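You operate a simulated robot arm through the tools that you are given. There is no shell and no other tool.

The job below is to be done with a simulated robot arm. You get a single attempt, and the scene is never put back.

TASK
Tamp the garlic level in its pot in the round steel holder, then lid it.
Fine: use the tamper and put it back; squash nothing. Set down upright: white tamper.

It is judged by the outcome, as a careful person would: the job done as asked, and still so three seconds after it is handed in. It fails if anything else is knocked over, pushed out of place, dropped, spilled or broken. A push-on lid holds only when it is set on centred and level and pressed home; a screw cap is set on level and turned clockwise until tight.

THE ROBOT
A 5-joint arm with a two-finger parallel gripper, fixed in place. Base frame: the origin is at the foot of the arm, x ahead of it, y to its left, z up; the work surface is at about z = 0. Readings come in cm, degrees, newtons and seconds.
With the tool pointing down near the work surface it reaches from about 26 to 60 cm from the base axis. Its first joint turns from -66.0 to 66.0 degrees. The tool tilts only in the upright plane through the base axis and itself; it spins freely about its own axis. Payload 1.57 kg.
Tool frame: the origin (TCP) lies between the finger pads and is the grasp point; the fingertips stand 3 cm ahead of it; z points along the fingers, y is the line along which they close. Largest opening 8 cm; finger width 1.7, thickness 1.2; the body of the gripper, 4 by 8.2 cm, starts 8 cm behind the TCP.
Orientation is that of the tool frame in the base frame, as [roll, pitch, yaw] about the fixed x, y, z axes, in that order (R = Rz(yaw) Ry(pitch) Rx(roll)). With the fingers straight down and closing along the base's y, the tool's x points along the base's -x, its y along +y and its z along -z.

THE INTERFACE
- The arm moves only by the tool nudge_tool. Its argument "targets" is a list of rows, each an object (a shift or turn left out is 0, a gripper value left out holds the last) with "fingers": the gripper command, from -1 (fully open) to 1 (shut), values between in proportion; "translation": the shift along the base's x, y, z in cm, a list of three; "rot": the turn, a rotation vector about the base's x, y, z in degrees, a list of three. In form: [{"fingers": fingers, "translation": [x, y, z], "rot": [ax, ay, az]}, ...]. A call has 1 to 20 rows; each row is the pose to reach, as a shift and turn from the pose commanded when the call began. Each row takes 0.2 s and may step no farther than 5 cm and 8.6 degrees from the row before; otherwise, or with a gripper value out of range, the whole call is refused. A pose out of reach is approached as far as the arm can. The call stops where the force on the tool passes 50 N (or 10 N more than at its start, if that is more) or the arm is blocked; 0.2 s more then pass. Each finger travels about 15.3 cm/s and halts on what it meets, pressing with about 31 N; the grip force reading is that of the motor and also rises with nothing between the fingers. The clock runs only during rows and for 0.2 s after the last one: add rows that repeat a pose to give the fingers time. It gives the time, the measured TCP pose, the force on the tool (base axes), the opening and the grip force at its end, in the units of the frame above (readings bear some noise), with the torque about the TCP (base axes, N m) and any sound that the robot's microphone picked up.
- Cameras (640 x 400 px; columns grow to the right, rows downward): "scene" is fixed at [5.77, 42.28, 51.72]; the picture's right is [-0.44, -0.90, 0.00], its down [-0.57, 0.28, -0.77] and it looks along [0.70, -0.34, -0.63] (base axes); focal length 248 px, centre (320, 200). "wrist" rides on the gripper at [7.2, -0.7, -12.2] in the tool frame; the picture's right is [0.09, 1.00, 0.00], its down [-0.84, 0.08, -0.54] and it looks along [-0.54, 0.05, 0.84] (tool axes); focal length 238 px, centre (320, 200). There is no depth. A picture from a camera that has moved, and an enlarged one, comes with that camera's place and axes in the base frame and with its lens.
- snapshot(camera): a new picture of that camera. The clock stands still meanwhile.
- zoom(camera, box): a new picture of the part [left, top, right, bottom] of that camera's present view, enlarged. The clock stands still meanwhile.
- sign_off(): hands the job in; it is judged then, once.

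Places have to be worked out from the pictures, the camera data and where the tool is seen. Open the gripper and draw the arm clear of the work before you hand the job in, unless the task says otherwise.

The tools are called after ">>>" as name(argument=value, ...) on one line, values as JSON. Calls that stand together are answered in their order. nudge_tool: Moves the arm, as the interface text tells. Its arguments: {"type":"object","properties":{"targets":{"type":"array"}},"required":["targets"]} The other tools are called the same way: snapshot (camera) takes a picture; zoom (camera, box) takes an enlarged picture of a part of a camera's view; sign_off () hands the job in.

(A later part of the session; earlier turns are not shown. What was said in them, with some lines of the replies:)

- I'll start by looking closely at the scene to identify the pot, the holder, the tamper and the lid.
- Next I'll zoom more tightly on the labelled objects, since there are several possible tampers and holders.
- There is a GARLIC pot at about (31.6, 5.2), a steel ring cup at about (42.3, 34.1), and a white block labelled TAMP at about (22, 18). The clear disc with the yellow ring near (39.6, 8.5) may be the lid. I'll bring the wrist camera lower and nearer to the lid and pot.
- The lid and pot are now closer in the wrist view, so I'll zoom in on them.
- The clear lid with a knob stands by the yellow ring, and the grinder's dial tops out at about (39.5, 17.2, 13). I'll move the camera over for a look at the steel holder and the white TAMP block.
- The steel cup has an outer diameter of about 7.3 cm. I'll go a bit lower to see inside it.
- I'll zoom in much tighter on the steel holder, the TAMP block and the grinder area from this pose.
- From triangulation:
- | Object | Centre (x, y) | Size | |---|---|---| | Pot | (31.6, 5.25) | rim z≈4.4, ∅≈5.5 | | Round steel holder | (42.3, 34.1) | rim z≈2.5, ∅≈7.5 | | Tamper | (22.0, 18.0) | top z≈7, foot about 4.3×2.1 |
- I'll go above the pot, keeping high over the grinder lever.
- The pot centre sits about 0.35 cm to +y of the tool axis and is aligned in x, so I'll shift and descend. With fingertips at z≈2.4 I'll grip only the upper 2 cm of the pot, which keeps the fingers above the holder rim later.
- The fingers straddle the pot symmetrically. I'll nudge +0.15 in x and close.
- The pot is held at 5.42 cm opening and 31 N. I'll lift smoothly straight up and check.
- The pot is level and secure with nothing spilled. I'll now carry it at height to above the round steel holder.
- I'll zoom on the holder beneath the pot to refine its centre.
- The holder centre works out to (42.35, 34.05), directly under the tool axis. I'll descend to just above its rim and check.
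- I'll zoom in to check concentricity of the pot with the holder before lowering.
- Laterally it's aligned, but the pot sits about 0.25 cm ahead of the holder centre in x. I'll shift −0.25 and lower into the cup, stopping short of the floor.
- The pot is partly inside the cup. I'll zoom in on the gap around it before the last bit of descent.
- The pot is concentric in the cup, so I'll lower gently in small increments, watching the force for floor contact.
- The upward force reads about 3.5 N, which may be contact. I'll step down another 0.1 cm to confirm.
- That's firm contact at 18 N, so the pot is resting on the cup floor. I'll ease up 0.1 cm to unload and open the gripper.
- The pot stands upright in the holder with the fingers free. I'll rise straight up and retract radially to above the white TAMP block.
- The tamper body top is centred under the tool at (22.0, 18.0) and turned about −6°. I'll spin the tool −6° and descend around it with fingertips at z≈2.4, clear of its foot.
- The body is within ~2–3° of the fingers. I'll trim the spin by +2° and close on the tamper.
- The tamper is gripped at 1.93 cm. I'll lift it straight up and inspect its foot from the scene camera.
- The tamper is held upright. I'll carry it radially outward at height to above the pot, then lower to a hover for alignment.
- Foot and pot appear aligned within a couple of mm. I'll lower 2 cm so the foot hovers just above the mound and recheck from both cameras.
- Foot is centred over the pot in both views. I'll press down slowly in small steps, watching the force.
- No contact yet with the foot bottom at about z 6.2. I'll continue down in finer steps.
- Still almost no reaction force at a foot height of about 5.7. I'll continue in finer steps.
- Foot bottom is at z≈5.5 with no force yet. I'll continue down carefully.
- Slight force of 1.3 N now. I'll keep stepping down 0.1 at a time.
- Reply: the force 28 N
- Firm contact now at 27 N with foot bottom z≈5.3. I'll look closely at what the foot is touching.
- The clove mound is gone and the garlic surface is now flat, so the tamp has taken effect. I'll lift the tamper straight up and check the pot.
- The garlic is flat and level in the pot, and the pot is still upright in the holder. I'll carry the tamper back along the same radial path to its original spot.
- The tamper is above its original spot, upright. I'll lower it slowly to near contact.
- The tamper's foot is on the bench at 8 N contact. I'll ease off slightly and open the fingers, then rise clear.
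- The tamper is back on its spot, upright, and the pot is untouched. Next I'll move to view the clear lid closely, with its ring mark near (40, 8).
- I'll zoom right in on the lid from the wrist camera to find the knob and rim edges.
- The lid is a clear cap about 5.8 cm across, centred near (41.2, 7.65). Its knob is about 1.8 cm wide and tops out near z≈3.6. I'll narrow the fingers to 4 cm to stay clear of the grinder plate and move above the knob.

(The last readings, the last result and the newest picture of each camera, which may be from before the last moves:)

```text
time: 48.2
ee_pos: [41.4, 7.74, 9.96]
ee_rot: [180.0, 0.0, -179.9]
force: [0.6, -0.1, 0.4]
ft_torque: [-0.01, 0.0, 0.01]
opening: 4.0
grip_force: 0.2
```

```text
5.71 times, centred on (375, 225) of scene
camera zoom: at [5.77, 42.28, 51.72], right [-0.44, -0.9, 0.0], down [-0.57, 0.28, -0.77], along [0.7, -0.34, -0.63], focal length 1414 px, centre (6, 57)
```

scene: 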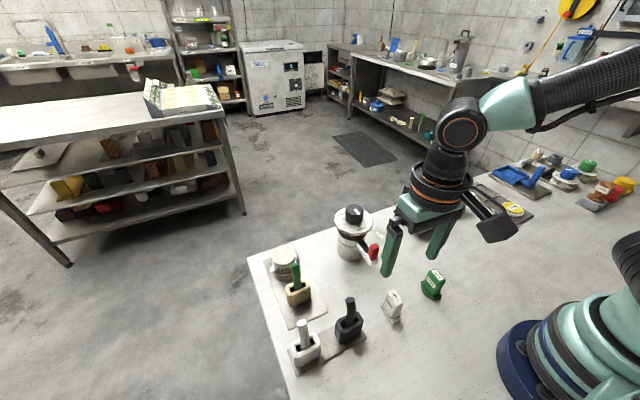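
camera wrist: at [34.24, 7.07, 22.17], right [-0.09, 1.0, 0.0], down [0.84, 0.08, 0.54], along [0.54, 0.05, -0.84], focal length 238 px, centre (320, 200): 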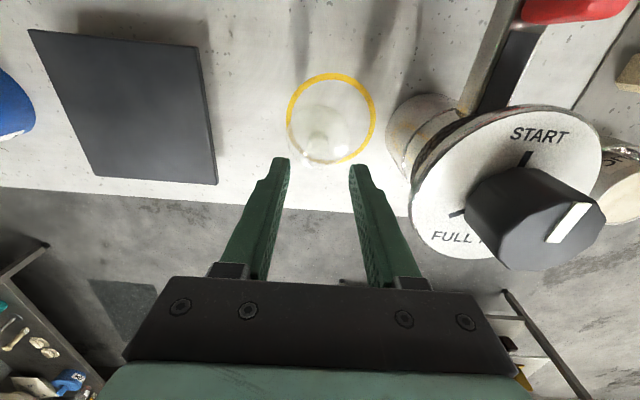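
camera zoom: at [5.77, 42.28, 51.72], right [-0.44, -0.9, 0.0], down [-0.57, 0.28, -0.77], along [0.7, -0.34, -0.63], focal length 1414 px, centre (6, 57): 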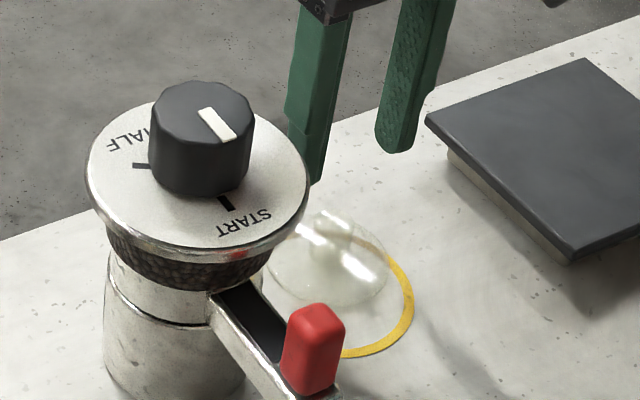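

The knob centre is about (−0.18, −0.2) from the tool axis. I'll correct that and descend with the fingertips straddling the knob, staying above the lid's plate.

>>> nudge_tool(targets=[{"fingers": 0, "translation": [-0.18, -0.2, 0]}, {"translation": [-0.18, -0.2, -1.5]}, {"translation": [-0.18, -0.2, -3]}, {"translation": [-0.18, -0.2, -4.2]}, {"translation": [-0.18, -0.2, -4.7]}, {"translation": [-0.18, -0.2, -4.7]}])

>>> zoom(camera="wrist", box=[260, 110, 380, 230])

>>> zoom(camera="scene", box=[345, 205, 405, 255])

```text
time: 49.6
ee_pos: [41.11, 7.53, 5.16]
ee_rot: [-180.0, 0.1, -180.0]
force: [-0.3, 0.3, 1.3]
ft_torque: [0.0, 0.0, 0.0]
opening: 4.0
grip_force: 0.0
```

```text
3.33 times, centred on (320, 170) of wrist
camera zoom: at [34.01, 6.95, 17.47], right [-0.09, 1.0, 0.0], down [0.84, 0.08, 0.54], along [0.54, 0.05, -0.84], focal length 794 px, centre (320, 300)
```

zoom: 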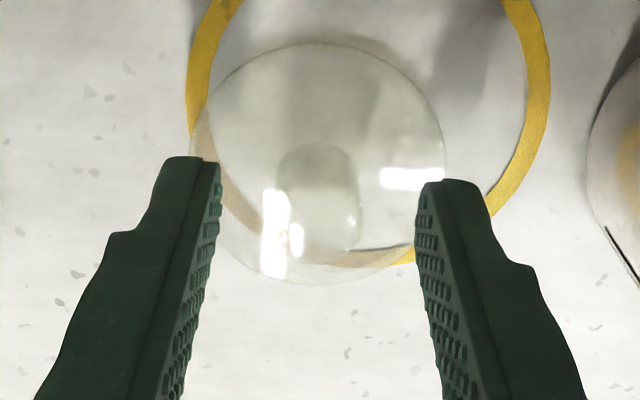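

```text
8.00 times, centred on (375, 230) of scene
camera zoom: at [5.77, 42.28, 51.72], right [-0.44, -0.9, 0.0], down [-0.57, 0.28, -0.77], along [0.7, -0.34, -0.63], focal length 1980 px, centre (-120, -40)
```

zoom: 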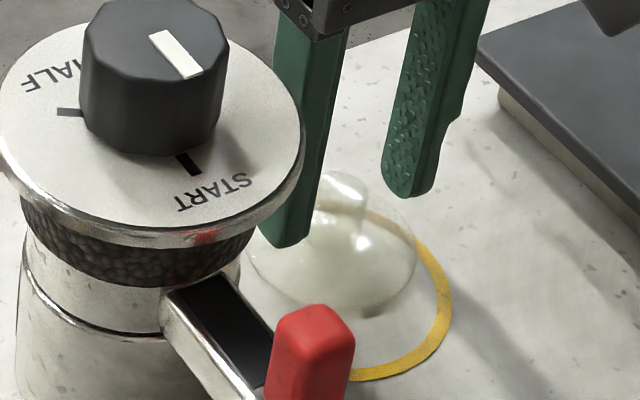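

I'll zoom closer to resolve the knob's outline between the fingers.

>>> zoom(camera="wrist", box=[290, 140, 350, 200])

>>> zoom(camera="scene", box=[362, 220, 398, 250])

```text
6.67 times, centred on (320, 170) of wrist
camera zoom: at [34.01, 6.95, 17.47], right [-0.09, 1.0, 0.0], down [0.84, 0.08, 0.54], along [0.54, 0.05, -0.84], focal length 1589 px, centre (320, 400)
```

zoom: 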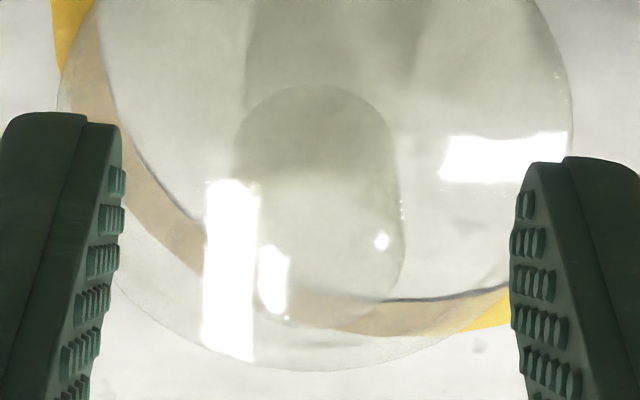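

```text
13.33 times, centred on (380, 235) of scene
camera zoom: at [5.77, 42.28, 51.72], right [-0.44, -0.9, 0.0], down [-0.57, 0.28, -0.77], along [0.7, -0.34, -0.63], focal length 3300 px, centre (-480, -267)
```

zoom: 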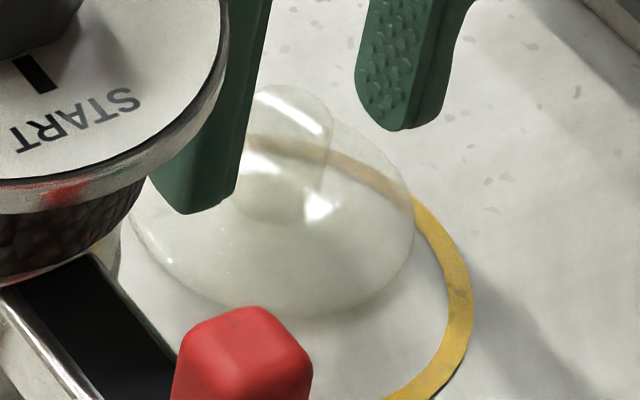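

The knob is centred between the fingers. I'll lower another 0.45 cm, then close on it.

>>> nudge_tool(targets=[{"fingers": 0, "translation": [0.05, 0, -0.15]}, {"translation": [0.05, 0, -0.3]}, {"translation": [0.05, 0, -0.45]}, {"translation": [0.05, 0, -0.45]}])

>>> nudge_tool(targets=[{"fingers": 0.3, "translation": [0, 0, 0]}, {"fingers": 0.5, "translation": [0, 0, 0]}, {"fingers": 0.9, "translation": [0, 0, 0]}, {"fingers": 0.9, "translation": [0, 0, 0]}])

>>> zoom(camera="wrist", box=[260, 110, 380, 230])

>>> zoom(camera="scene", box=[345, 205, 405, 255])

```text
time: 50.6
ee_pos: [41.28, 7.47, 4.8]
ee_rot: [-180.0, 0.0, 180.0]
force: [0.5, -0.1, -0.8]
ft_torque: [0.0, 0.02, -0.02]
opening: 3.97
grip_force: 0.1
```

```text
time: 51.6
ee_pos: [41.2, 7.46, 4.64]
ee_rot: [179.9, 0.0, 179.9]
force: [-0.3, -0.2, 0.2]
ft_torque: [0.02, 0.01, 0.0]
opening: 1.66
grip_force: 31.4
```

```text
3.33 times, centred on (320, 170) of wrist
camera zoom: at [34.02, 6.91, 17.0], right [-0.09, 1.0, 0.0], down [0.84, 0.08, 0.54], along [0.54, 0.05, -0.84], focal length 794 px, centre (320, 300)
```

zoom: 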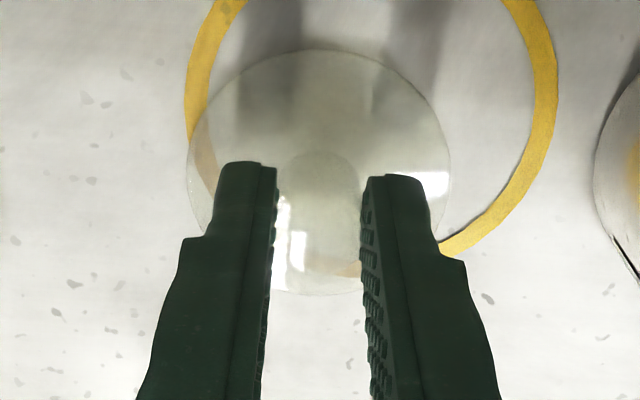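

```text
8.00 times, centred on (375, 230) of scene
camera zoom: at [5.77, 42.28, 51.72], right [-0.44, -0.9, 0.0], down [-0.57, 0.28, -0.77], along [0.7, -0.34, -0.63], focal length 1980 px, centre (-120, -40)
```

zoom: 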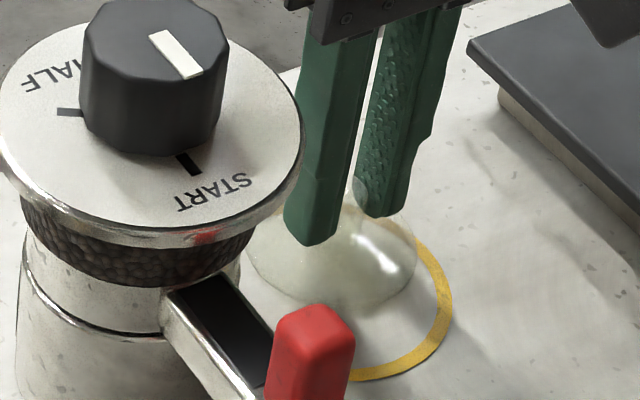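

The knob is gripped at 1.66 cm with 31 N. I'll lift straight up, slowly at first, and check the lid hangs level.

>>> nudge_tool(targets=[{"fingers": 0.9, "translation": [0, 0, 0.4]}, {"translation": [0, 0, 1.2]}, {"translation": [0, 0, 2.8]}, {"translation": [0, 0, 5]}, {"translation": [0, 0, 7.5]}, {"translation": [0, 0, 10]}, {"translation": [0, 0, 12.5]}, {"translation": [0, 0, 15]}, {"translation": [0, 0, 17.2]}, {"translation": [0, 0, 18.2]}, {"translation": [0, 0, 18.2]}])

>>> zoom(camera="wrist", box=[250, 100, 390, 240])

>>> snapshot(camera="scene")

```text
time: 54.0
ee_pos: [41.0, 7.5, 22.94]
ee_rot: [-180.0, 0.0, -179.9]
force: [-0.5, 0.2, 0.1]
ft_torque: [0.04, 0.03, 0.0]
opening: 1.67
grip_force: 31.5
```

```text
2.86 times, centred on (320, 170) of wrist
camera zoom: at [33.9, 6.92, 35.18], right [-0.09, 1.0, 0.0], down [0.84, 0.08, 0.54], along [0.54, 0.05, -0.84], focal length 681 px, centre (320, 286)
```

zoom: 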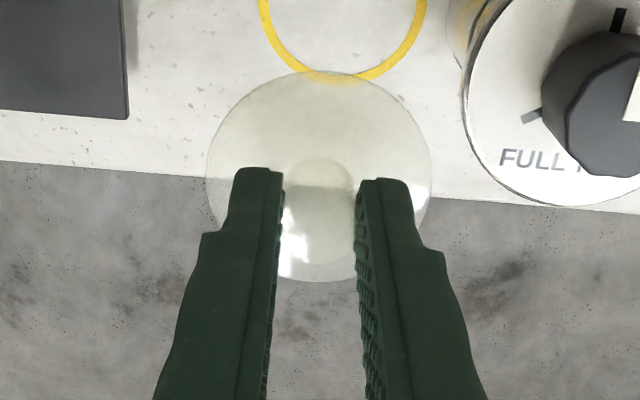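

```text
taken
```

scene: 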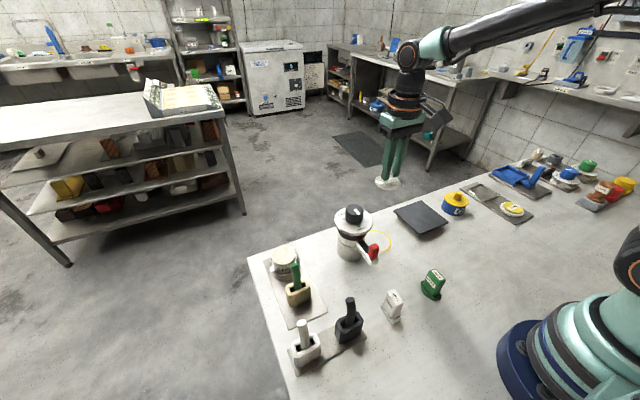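

The lid is held and its outline in the wrist view is unchanged, so it is still level. I'll carry it at height over to the pot.

>>> nudge_tool(targets=[{"fingers": 0.9, "translation": [0, 1, 0]}, {"translation": [0.1, 3, 0]}, {"translation": [0.2, 5.7, 0]}, {"translation": [0.3, 8.5, 0]}, {"translation": [0.5, 11.3, 0]}, {"translation": [0.6, 14.1, 0]}, {"translation": [0.8, 16.9, 0]}, {"translation": [0.9, 19.7, 0]}, {"translation": [1, 22.4, 0]}, {"translation": [1.1, 24.6, 0]}, {"translation": [1.2, 26, 0]}, {"translation": [1.2, 26.6, 0]}, {"translation": [1.2, 26.6, 0]}])

>>> snapshot(camera="wrist")

>>> zoom(camera="wrist", box=[250, 70, 390, 230])

>>> zoom(camera="scene", box=[240, 170, 340, 290])

```text
time: 56.8
ee_pos: [42.36, 34.13, 22.92]
ee_rot: [180.0, 0.1, 180.0]
force: [0.1, -0.2, -0.2]
ft_torque: [0.04, 0.01, 0.01]
opening: 1.69
grip_force: 31.2
```

```text
taken
camera wrist: at [35.23, 33.49, 35.24], right [-0.09, 1.0, 0.0], down [0.84, 0.08, 0.54], along [0.54, 0.05, -0.84], focal length 238 px, centre (320, 200)
```

wrist: 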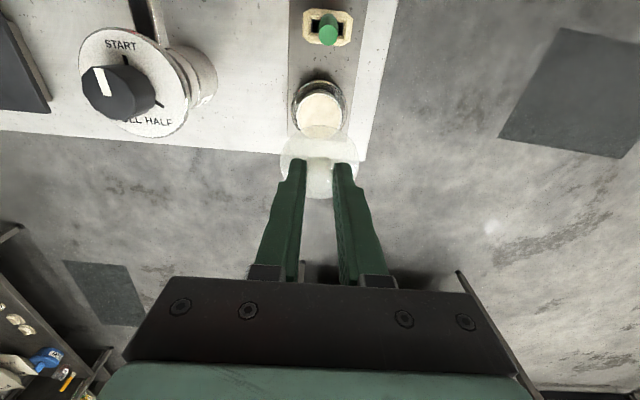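

```text
2.50 times, centred on (320, 150) of wrist
camera zoom: at [35.23, 33.49, 35.24], right [-0.09, 1.0, 0.0], down [0.84, 0.08, 0.54], along [0.54, 0.05, -0.84], focal length 596 px, centre (320, 325)
```

zoom: 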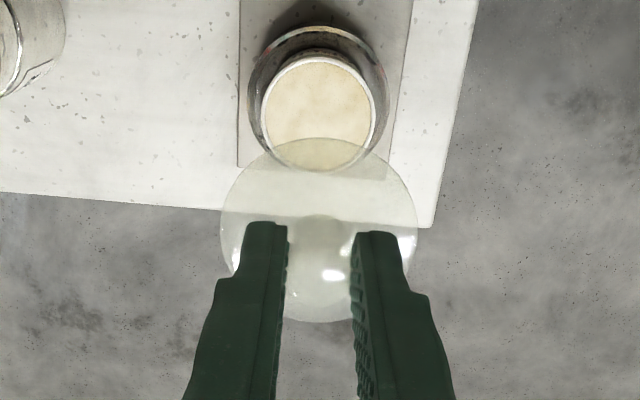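

```text
3.33 times, centred on (290, 230) of scene
camera zoom: at [5.77, 42.28, 51.72], right [-0.44, -0.9, 0.0], down [-0.57, 0.28, -0.77], along [0.7, -0.34, -0.63], focal length 825 px, centre (420, 100)
```

zoom: 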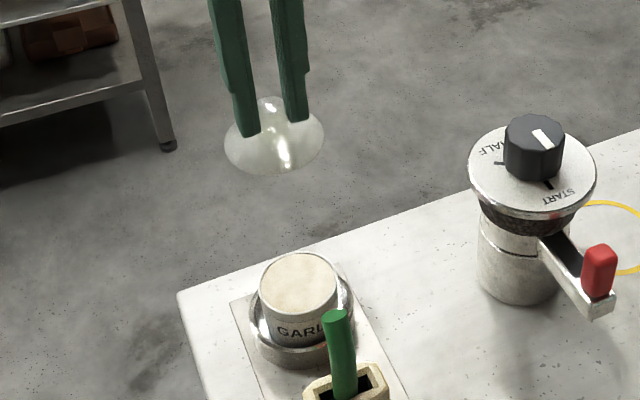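

The pot and lid are nearly coaxial. I'll lower to about 1 cm above the rim and then fine-tune.

>>> nudge_tool(targets=[{"fingers": 0.9, "translation": [0, 0, -1]}, {"translation": [0, 0, -3]}, {"translation": [0, 0, -5.5]}, {"translation": [0, 0, -8]}, {"translation": [0, 0, -10]}, {"translation": [0, 0, -11.2]}, {"translation": [0, 0, -11.5]}, {"translation": [0, 0, -11.5]}])

>>> zoom(camera="wrist", box=[260, 90, 380, 220])

>>> zoom(camera="scene", box=[260, 220, 320, 280])

```text
time: 58.6
ee_pos: [42.25, 34.05, 11.45]
ee_rot: [179.9, 0.0, -179.9]
force: [0.2, -0.7, 0.4]
ft_torque: [0.03, 0.01, 0.03]
opening: 1.69
grip_force: 30.9
```

```text
3.08 times, centred on (320, 155) of wrist
camera zoom: at [35.17, 33.49, 23.71], right [-0.09, 1.0, 0.0], down [0.84, 0.08, 0.54], along [0.54, 0.05, -0.84], focal length 733 px, centre (320, 338)
```

zoom: 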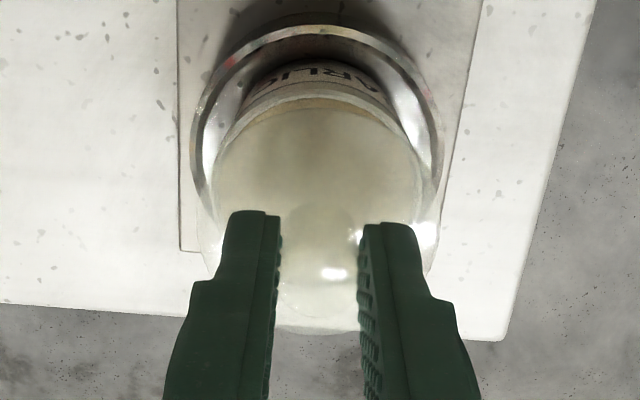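

```text
6.67 times, centred on (290, 250) of scene
camera zoom: at [5.77, 42.28, 51.72], right [-0.44, -0.9, 0.0], down [-0.57, 0.28, -0.77], along [0.7, -0.34, -0.63], focal length 1650 px, centre (520, -133)
```

zoom: 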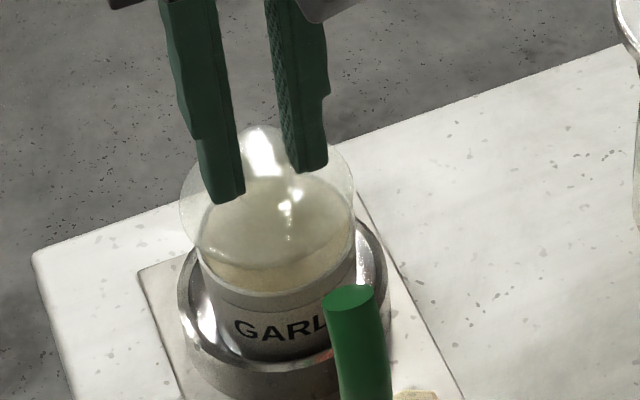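

I'll zoom tighter on the overlap of the pot rim and lid to fine-tune centring.

>>> zoom(camera="wrist", box=[275, 105, 365, 165])

>>> zoom(camera="scene", box=[270, 230, 312, 270])

```text
6.67 times, centred on (320, 135) of wrist
camera zoom: at [35.17, 33.49, 23.71], right [-0.09, 1.0, 0.0], down [0.84, 0.08, 0.54], along [0.54, 0.05, -0.84], focal length 1589 px, centre (320, 633)
```

zoom: 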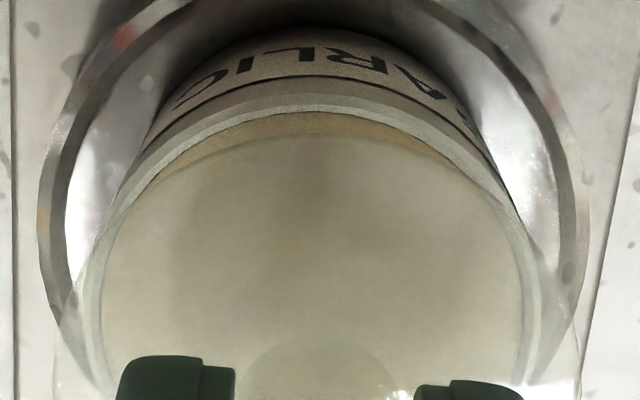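

```text
10.00 times, centred on (291, 250) of scene
camera zoom: at [5.77, 42.28, 51.72], right [-0.44, -0.9, 0.0], down [-0.57, 0.28, -0.77], along [0.7, -0.34, -0.63], focal length 2475 px, centre (610, -300)
```

zoom: 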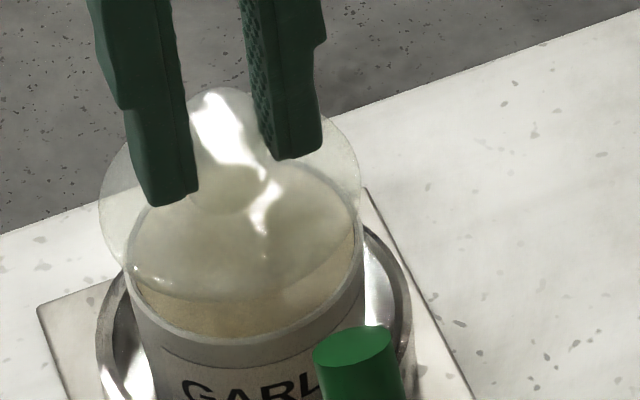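

The lid looks about 0.25 cm too far in +x and is aligned in y. I'll shift −0.25 and lower to just above the rim to remove the parallax.

>>> nudge_tool(targets=[{"fingers": 0.9, "translation": [-0.12, 0, 0]}, {"translation": [-0.25, 0, 0]}, {"translation": [-0.25, 0, -0.4]}, {"translation": [-0.25, 0, -0.8]}, {"translation": [-0.25, 0, -0.8]}])

>>> zoom(camera="wrist", box=[265, 105, 375, 205])

>>> zoom(camera="scene", box=[270, 230, 312, 270])

```text
time: 59.8
ee_pos: [42.04, 34.13, 10.7]
ee_rot: [180.0, 0.0, -180.0]
force: [-0.4, 0.2, -0.2]
ft_torque: [0.01, 0.01, 0.0]
opening: 1.67
grip_force: 30.7
```

```text
4.00 times, centred on (320, 155) of wrist
camera zoom: at [34.93, 33.51, 22.95], right [-0.09, 1.0, 0.0], down [0.84, 0.08, 0.54], along [0.54, 0.05, -0.84], focal length 953 px, centre (320, 380)
```

zoom: 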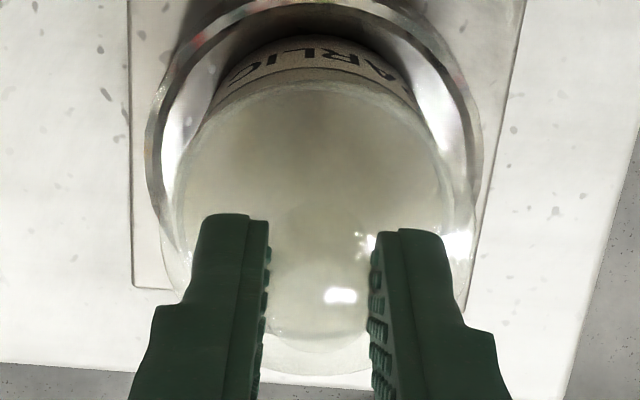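

```text
10.00 times, centred on (291, 250) of scene
camera zoom: at [5.77, 42.28, 51.72], right [-0.44, -0.9, 0.0], down [-0.57, 0.28, -0.77], along [0.7, -0.34, -0.63], focal length 2475 px, centre (610, -300)
```

zoom: 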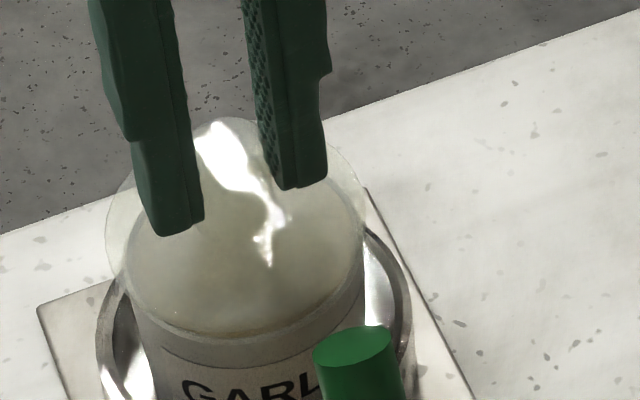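

>>> zoom(camera="wrist", box=[290, 120, 350, 150])

>>> zoom(camera="wrist", box=[300, 170, 350, 205])

>>> zoom(camera="wrist", box=[270, 140, 370, 190])

>>> zoom(camera="scene", box=[276, 240, 304, 268])

```text
10.67 times, centred on (320, 135) of wrist
camera zoom: at [34.93, 33.51, 22.95], right [-0.09, 1.0, 0.0], down [0.84, 0.08, 0.54], along [0.54, 0.05, -0.84], focal length 2542 px, centre (320, 893)
```

zoom: 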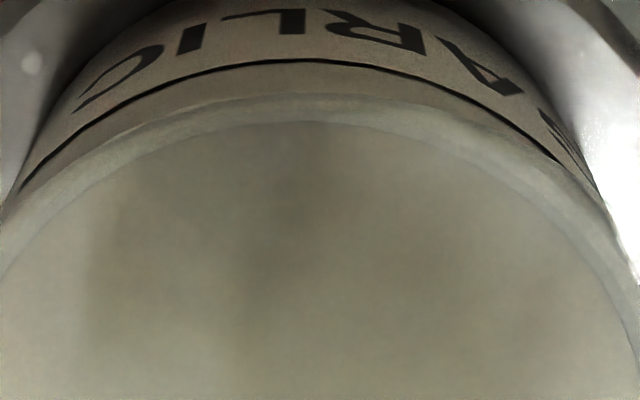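

```text
11.43 times, centred on (325, 188) of wrist
camera zoom: at [34.93, 33.51, 22.95], right [-0.09, 1.0, 0.0], down [0.84, 0.08, 0.54], along [0.54, 0.05, -0.84], focal length 2724 px, centre (263, 343)
```

zoom: 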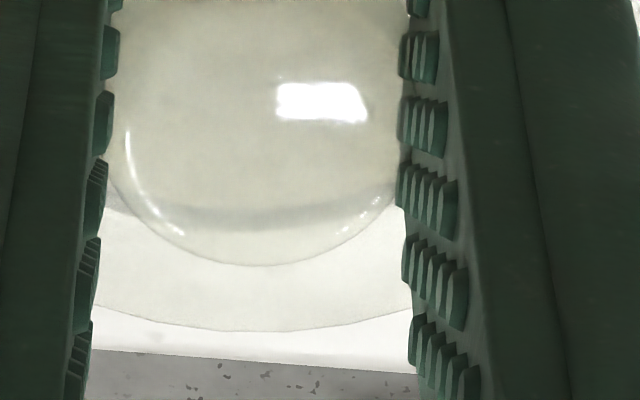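

```text
6.40 times, centred on (320, 165) of wrist
camera zoom: at [34.93, 33.51, 22.95], right [-0.09, 1.0, 0.0], down [0.84, 0.08, 0.54], along [0.54, 0.05, -0.84], focal length 1525 px, centre (320, 424)
```

zoom: 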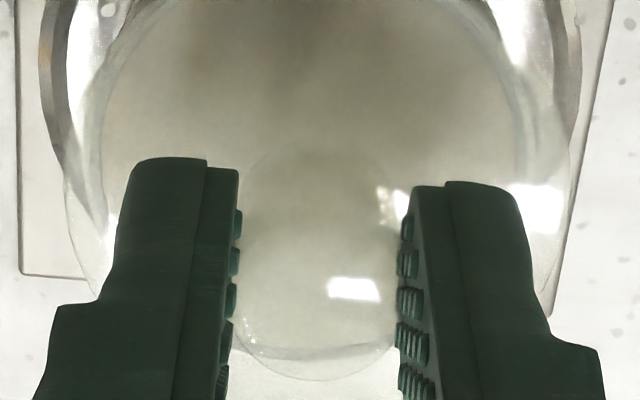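

```text
14.29 times, centred on (290, 254) of scene
camera zoom: at [5.77, 42.28, 51.72], right [-0.44, -0.9, 0.0], down [-0.57, 0.28, -0.77], along [0.7, -0.34, -0.63], focal length 3535 px, centre (749, -571)
```

zoom: 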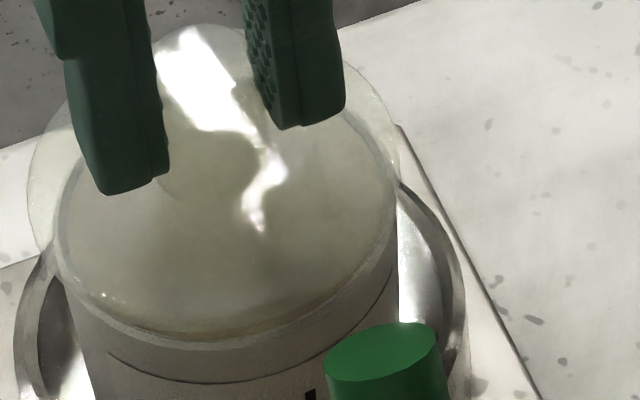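

The lid and pot are now concentric within about 0.5 mm. I'll lower until the lid touches the rim, watching forces and torques.

>>> nudge_tool(targets=[{"fingers": 0.9, "translation": [0, -0.04, -0.15]}, {"translation": [0, -0.04, -0.3]}, {"translation": [0, -0.04, -0.3]}])

>>> nudge_tool(targets=[{"fingers": 0.9, "translation": [0, 0, -0.1]}, {"translation": [0, 0, -0.1]}])

```text
time: 60.6
ee_pos: [42.12, 33.91, 10.27]
ee_rot: [-179.9, 0.1, -179.9]
force: [0.3, 0.0, 0.1]
ft_torque: [0.01, -0.01, -0.02]
opening: 1.67
grip_force: 31.4
```

```text
time: 61.2
ee_pos: [42.07, 33.97, 10.23]
ee_rot: [179.9, 0.0, 180.0]
force: [-1.0, 0.1, 0.0]
ft_torque: [0.01, -0.01, -0.01]
opening: 1.66
grip_force: 31.1
```

No contact yet with the lid bottom at about z 5.5. I'll continue in 0.1 cm steps.

>>> nudge_tool(targets=[{"fingers": 0.9, "translation": [0, 0, -0.1]}, {"translation": [0, 0, -0.1]}])

>>> zoom(camera="scene", box=[270, 230, 312, 270])

>>> zoom(camera="wrist", box=[265, 105, 375, 205])

```text
time: 61.8
ee_pos: [42.1, 34.01, 10.11]
ee_rot: [-179.9, 0.0, 180.0]
force: [-0.6, 0.2, -1.0]
ft_torque: [0.0, -0.01, -0.04]
opening: 1.68
grip_force: 31.0
```

```text
10.00 times, centred on (291, 250) of scene
camera zoom: at [5.77, 42.28, 51.72], right [-0.44, -0.9, 0.0], down [-0.57, 0.28, -0.77], along [0.7, -0.34, -0.63], focal length 2475 px, centre (610, -300)
```

zoom: 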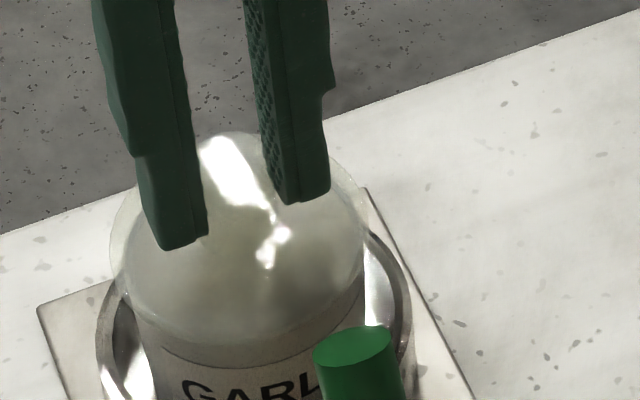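

```text
4.00 times, centred on (320, 155) of wrist
camera zoom: at [34.94, 33.47, 22.42], right [-0.09, 1.0, 0.0], down [0.84, 0.08, 0.54], along [0.54, 0.05, -0.84], focal length 953 px, centre (320, 380)
```

zoom: 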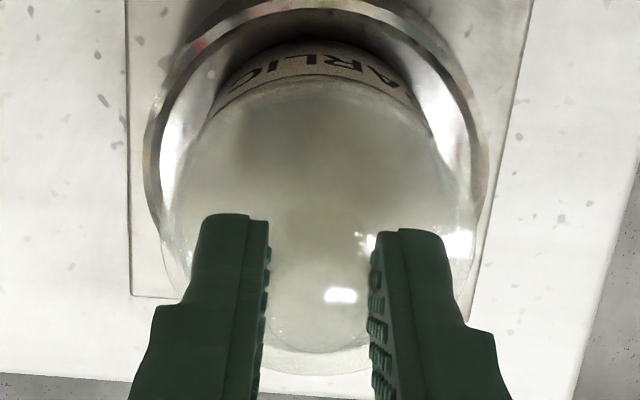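

The lid is right at the rim and centred in both views. I'll continue down in small steps.

>>> nudge_tool(targets=[{"fingers": 0.9, "translation": [0, 0, -0.08]}, {"translation": [0, 0, -0.08]}])

>>> nudge_tool(targets=[{"fingers": 0.9, "translation": [0, 0, -0.08]}, {"translation": [0, 0, -0.08]}])

>>> nudge_tool(targets=[{"fingers": 0.9, "translation": [0, 0, -0.08]}, {"translation": [0, 0, -0.08]}])

```text
time: 62.4
ee_pos: [42.2, 34.07, 10.04]
ee_rot: [-179.9, 0.1, 180.0]
force: [0.5, 0.7, -0.5]
ft_torque: [-0.03, 0.03, 0.0]
opening: 1.72
grip_force: 31.2
```

```text
time: 63.0
ee_pos: [42.17, 34.17, 10.06]
ee_rot: [-180.0, 0.0, 180.0]
force: [0.2, -0.2, 2.9]
ft_torque: [0.01, 0.01, 0.01]
opening: 1.69
grip_force: 30.8
heard: snap
```

```text
time: 63.6
ee_pos: [42.12, 34.05, 10.04]
ee_rot: [179.8, 0.1, -180.0]
force: [-4.4, -0.5, 12.4]
ft_torque: [0.0, 0.24, 0.0]
opening: 1.71
grip_force: 30.4
```

The microphone heard a snap and the force is rising, so the lid seems to have engaged. I'll look closely.

>>> zoom(camera="scene", box=[270, 230, 312, 275])

>>> zoom(camera="wrist", box=[265, 105, 375, 205])

```text
8.89 times, centred on (291, 252) of scene
camera zoom: at [5.76, 42.27, 51.73], right [-0.44, -0.9, 0.0], down [-0.57, 0.28, -0.77], along [0.7, -0.34, -0.63], focal length 2200 px, centre (578, -267)
```

zoom: 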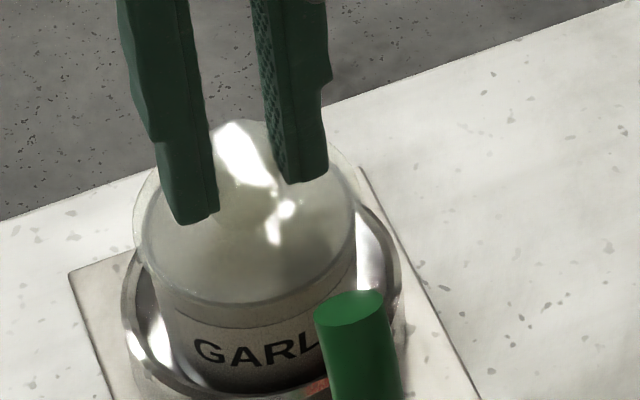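

```text
4.00 times, centred on (320, 155) of wrist
camera zoom: at [34.98, 33.47, 22.27], right [-0.09, 1.0, 0.0], down [0.84, 0.08, 0.54], along [0.54, 0.05, -0.84], focal length 953 px, centre (320, 380)
```

zoom: 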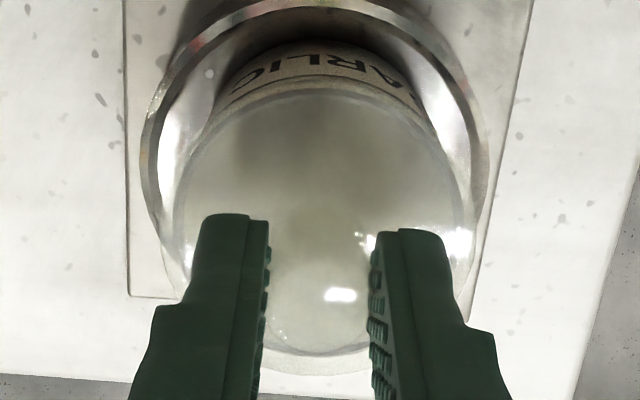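

The lid sits level and centred on the pot. I'll press a little more to be sure it's fully home, keeping it moderate.

>>> nudge_tool(targets=[{"fingers": 0.9, "translation": [0, 0, -0.08]}, {"translation": [0, 0, -0.12]}, {"translation": [0, 0, -0.12]}])

>>> zoom(camera="scene", box=[270, 230, 312, 275])

```text
time: 64.4
ee_pos: [42.1, 33.92, 10.05]
ee_rot: [179.9, 0.2, 179.9]
force: [-8.1, -3.7, 30.8]
ft_torque: [-0.14, 0.37, 0.03]
opening: 1.7
grip_force: 31.4
```

```text
8.89 times, centred on (291, 252) of scene
camera zoom: at [5.76, 42.27, 51.74], right [-0.44, -0.9, 0.0], down [-0.57, 0.28, -0.77], along [0.7, -0.34, -0.63], focal length 2200 px, centre (578, -267)
```

zoom: 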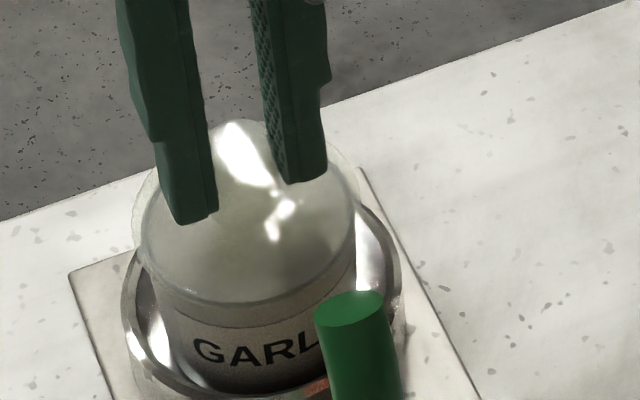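

The lid is bottomed at 31 N with no further travel. I'll unload the force, open the fingers and rise straight up.

>>> nudge_tool(targets=[{"fingers": 0.9, "translation": [0, 0, 0.1]}, {"fingers": 0.9, "translation": [0, 0, 0.19]}, {"fingers": 0.6, "translation": [0, 0, 0.19]}, {"fingers": 0.3, "translation": [0, 0, 0.19]}, {"fingers": 0, "translation": [0, 0, 0.19]}, {"fingers": 0, "translation": [0, 0, 0.19]}])

>>> nudge_tool(targets=[{"fingers": 0, "translation": [0, 0, 0.8]}, {"translation": [0, 0, 2.5]}, {"translation": [0, 0, 5]}, {"translation": [0, 0, 9]}, {"translation": [0, 0, 12]}, {"translation": [0, 0, 12]}])

>>> zoom(camera="scene", box=[260, 225, 320, 285])

>>> zoom(camera="wrist", box=[270, 60, 370, 160])

```text
time: 65.8
ee_pos: [42.13, 34.04, 10.0]
ee_rot: [-179.9, 0.0, 180.0]
force: [0.4, 0.4, -0.3]
ft_torque: [0.02, -0.01, 0.03]
opening: 4.0
grip_force: 0.0
```

```text
time: 67.2
ee_pos: [42.25, 34.29, 22.01]
ee_rot: [179.9, -0.1, 180.0]
force: [0.5, 0.2, 0.0]
ft_torque: [0.01, 0.01, -0.02]
opening: 3.99
grip_force: 0.1
```

```text
6.67 times, centred on (290, 255) of scene
camera zoom: at [5.77, 42.28, 51.72], right [-0.44, -0.9, 0.0], down [-0.57, 0.28, -0.77], along [0.7, -0.34, -0.63], focal length 1650 px, centre (520, -167)
```

zoom: 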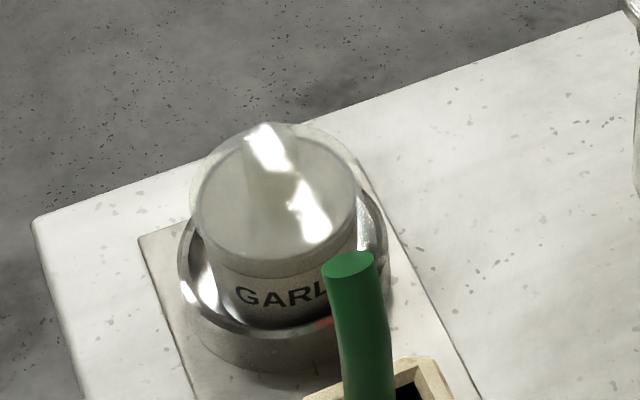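

```text
4.00 times, centred on (320, 110) of wrist
camera zoom: at [35.02, 33.72, 34.28], right [-0.09, 1.0, 0.0], down [0.84, 0.08, 0.54], along [0.54, 0.05, -0.84], focal length 953 px, centre (320, 560)
```

zoom: 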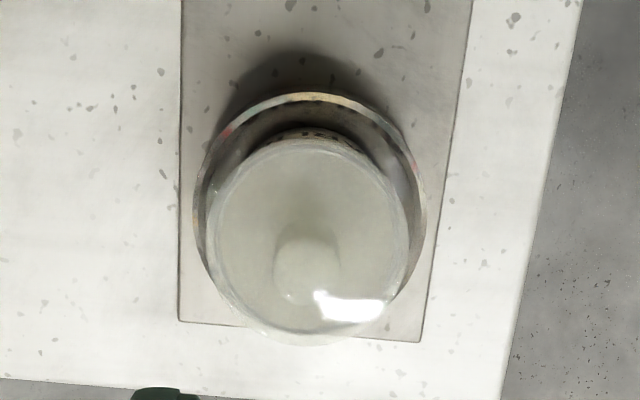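

The lid stays on the pot. I'll zoom in to verify it is level and concentric.

>>> zoom(camera="wrist", box=[290, 85, 350, 150])

>>> zoom(camera="scene", box=[272, 235, 308, 271])

```text
6.15 times, centred on (320, 118) of wrist
camera zoom: at [35.02, 33.72, 34.28], right [-0.09, 1.0, 0.0], down [0.84, 0.08, 0.54], along [0.54, 0.05, -0.84], focal length 1467 px, centre (320, 708)
```

zoom: 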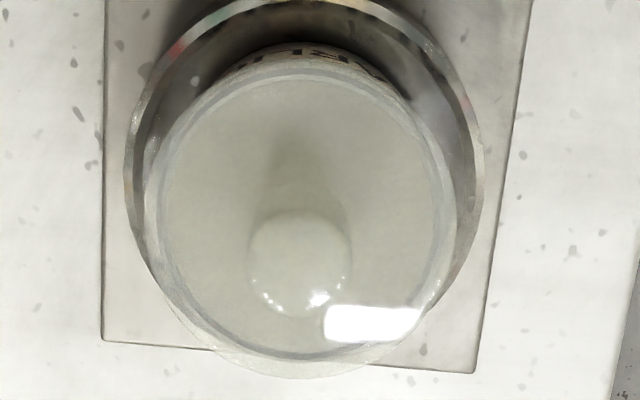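

```text
11.11 times, centred on (290, 253) of scene
camera zoom: at [5.77, 42.28, 51.72], right [-0.44, -0.9, 0.0], down [-0.57, 0.28, -0.77], along [0.7, -0.34, -0.63], focal length 2750 px, centre (653, -389)
```

zoom: 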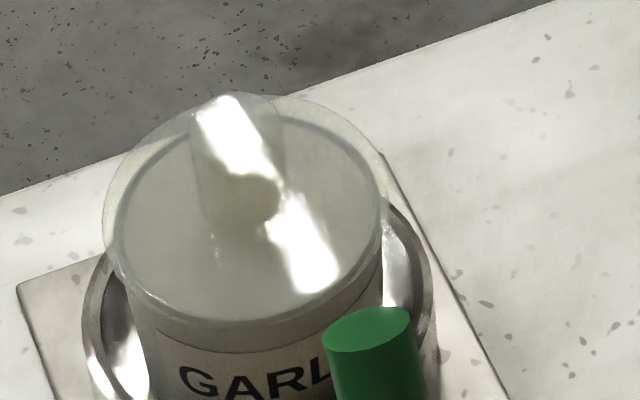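

The lid is seated level and concentric, with the snap heard and a firm bottom-out. I'll open the gripper fully and draw the arm back to a clear pose.

>>> nudge_tool(targets=[{"fingers": 0, "translation": [0, 0, 4]}, {"fingers": -0.5, "translation": [0, 0, 8]}, {"fingers": -1, "translation": [0, 0, 12]}, {"translation": [-0.5, -4, 13]}, {"translation": [-1, -8.5, 13]}, {"translation": [-1.5, -13, 13]}, {"translation": [-2.5, -17.5, 13]}, {"translation": [-3.5, -22, 13]}, {"translation": [-4, -25, 13]}, {"translation": [-4, -25, 13]}])

>>> snapshot(camera="scene")

>>> zoom(camera="scene", box=[240, 190, 480, 380])

>>> zoom(camera="scene", box=[265, 230, 315, 280])

>>> snapshot(camera="wrist")

```text
time: 69.4
ee_pos: [38.17, 9.09, 35.03]
ee_rot: [-179.9, 0.1, 180.0]
force: [-0.1, -0.1, -0.3]
ft_torque: [-0.03, -0.04, 0.0]
opening: 8.01
grip_force: 0.1
out of reach, approached as far as the arm can: row 3
```

```text
taken
```

scene: 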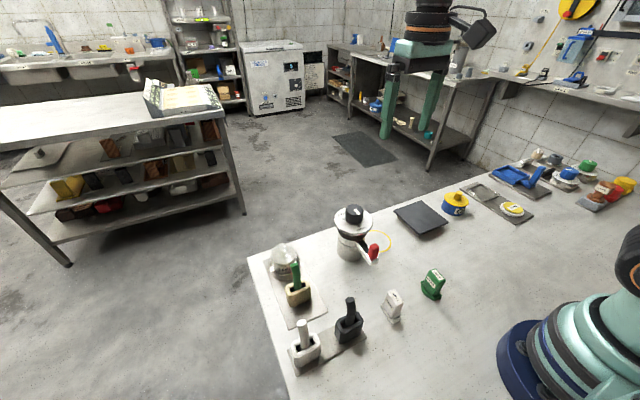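

```text
2.11 times, centred on (360, 285) of scene
camera zoom: at [5.77, 42.27, 51.72], right [-0.44, -0.9, 0.0], down [-0.57, 0.28, -0.77], along [0.7, -0.34, -0.63], focal length 521 px, centre (236, 21)
```

zoom: 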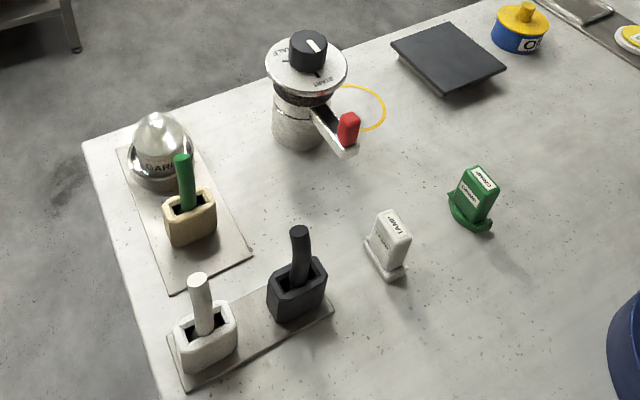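

```text
8.00 times, centred on (290, 255) of scene
camera zoom: at [5.77, 42.27, 51.72], right [-0.44, -0.9, 0.0], down [-0.57, 0.28, -0.77], along [0.7, -0.34, -0.63], focal length 1980 px, centre (560, -240)
```

zoom: 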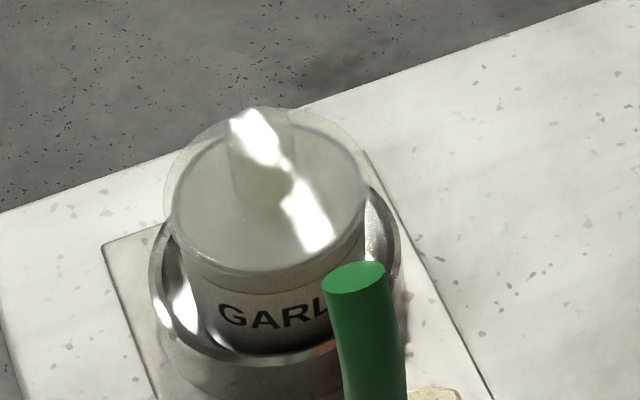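

```text
taken
camera wrist: at [31.02, 8.53, 47.2], right [-0.09, 1.0, 0.0], down [0.84, 0.08, 0.54], along [0.54, 0.05, -0.84], focal length 238 px, centre (320, 200)
```

wrist: 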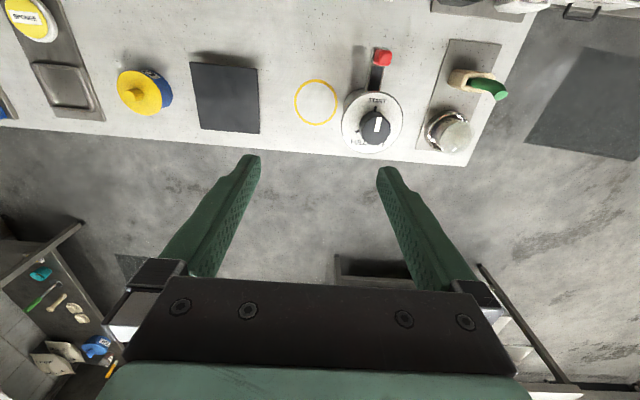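

The final pictures show:
- The garlic is tamped level and the pot sits in the round steel holder.
- The clear lid is on level and centred.
- The white tamper stands upright at its original spot.
- Nothing else has moved, and the arm is clear with the gripper open.

I'm handing in the job.

>>> sign_off()

```text
The job is handed in.
```

The garlic is tamped level, the pot sits in the round steel holder, and the lid is on. I've handed the job in.

- **Pot:** it stands upright, near the centre of the holder.
- **Tamp:** one press of about 27 N with the white TAMP block flattened the mound of cloves just below the rim.
- **Tamper:** it is back on its original spot, standing upright.
- **Lid:** I used the clear lid that stood in the yellow ring. It snapped as it went on, and a further press of about 31 N moved it no further. It looks level and centred from both cameras. I didn't try lifting it to test the hold.

In the last pictures nothing else had moved, fallen or spilled. The arm is clear of the work with the gripper open.
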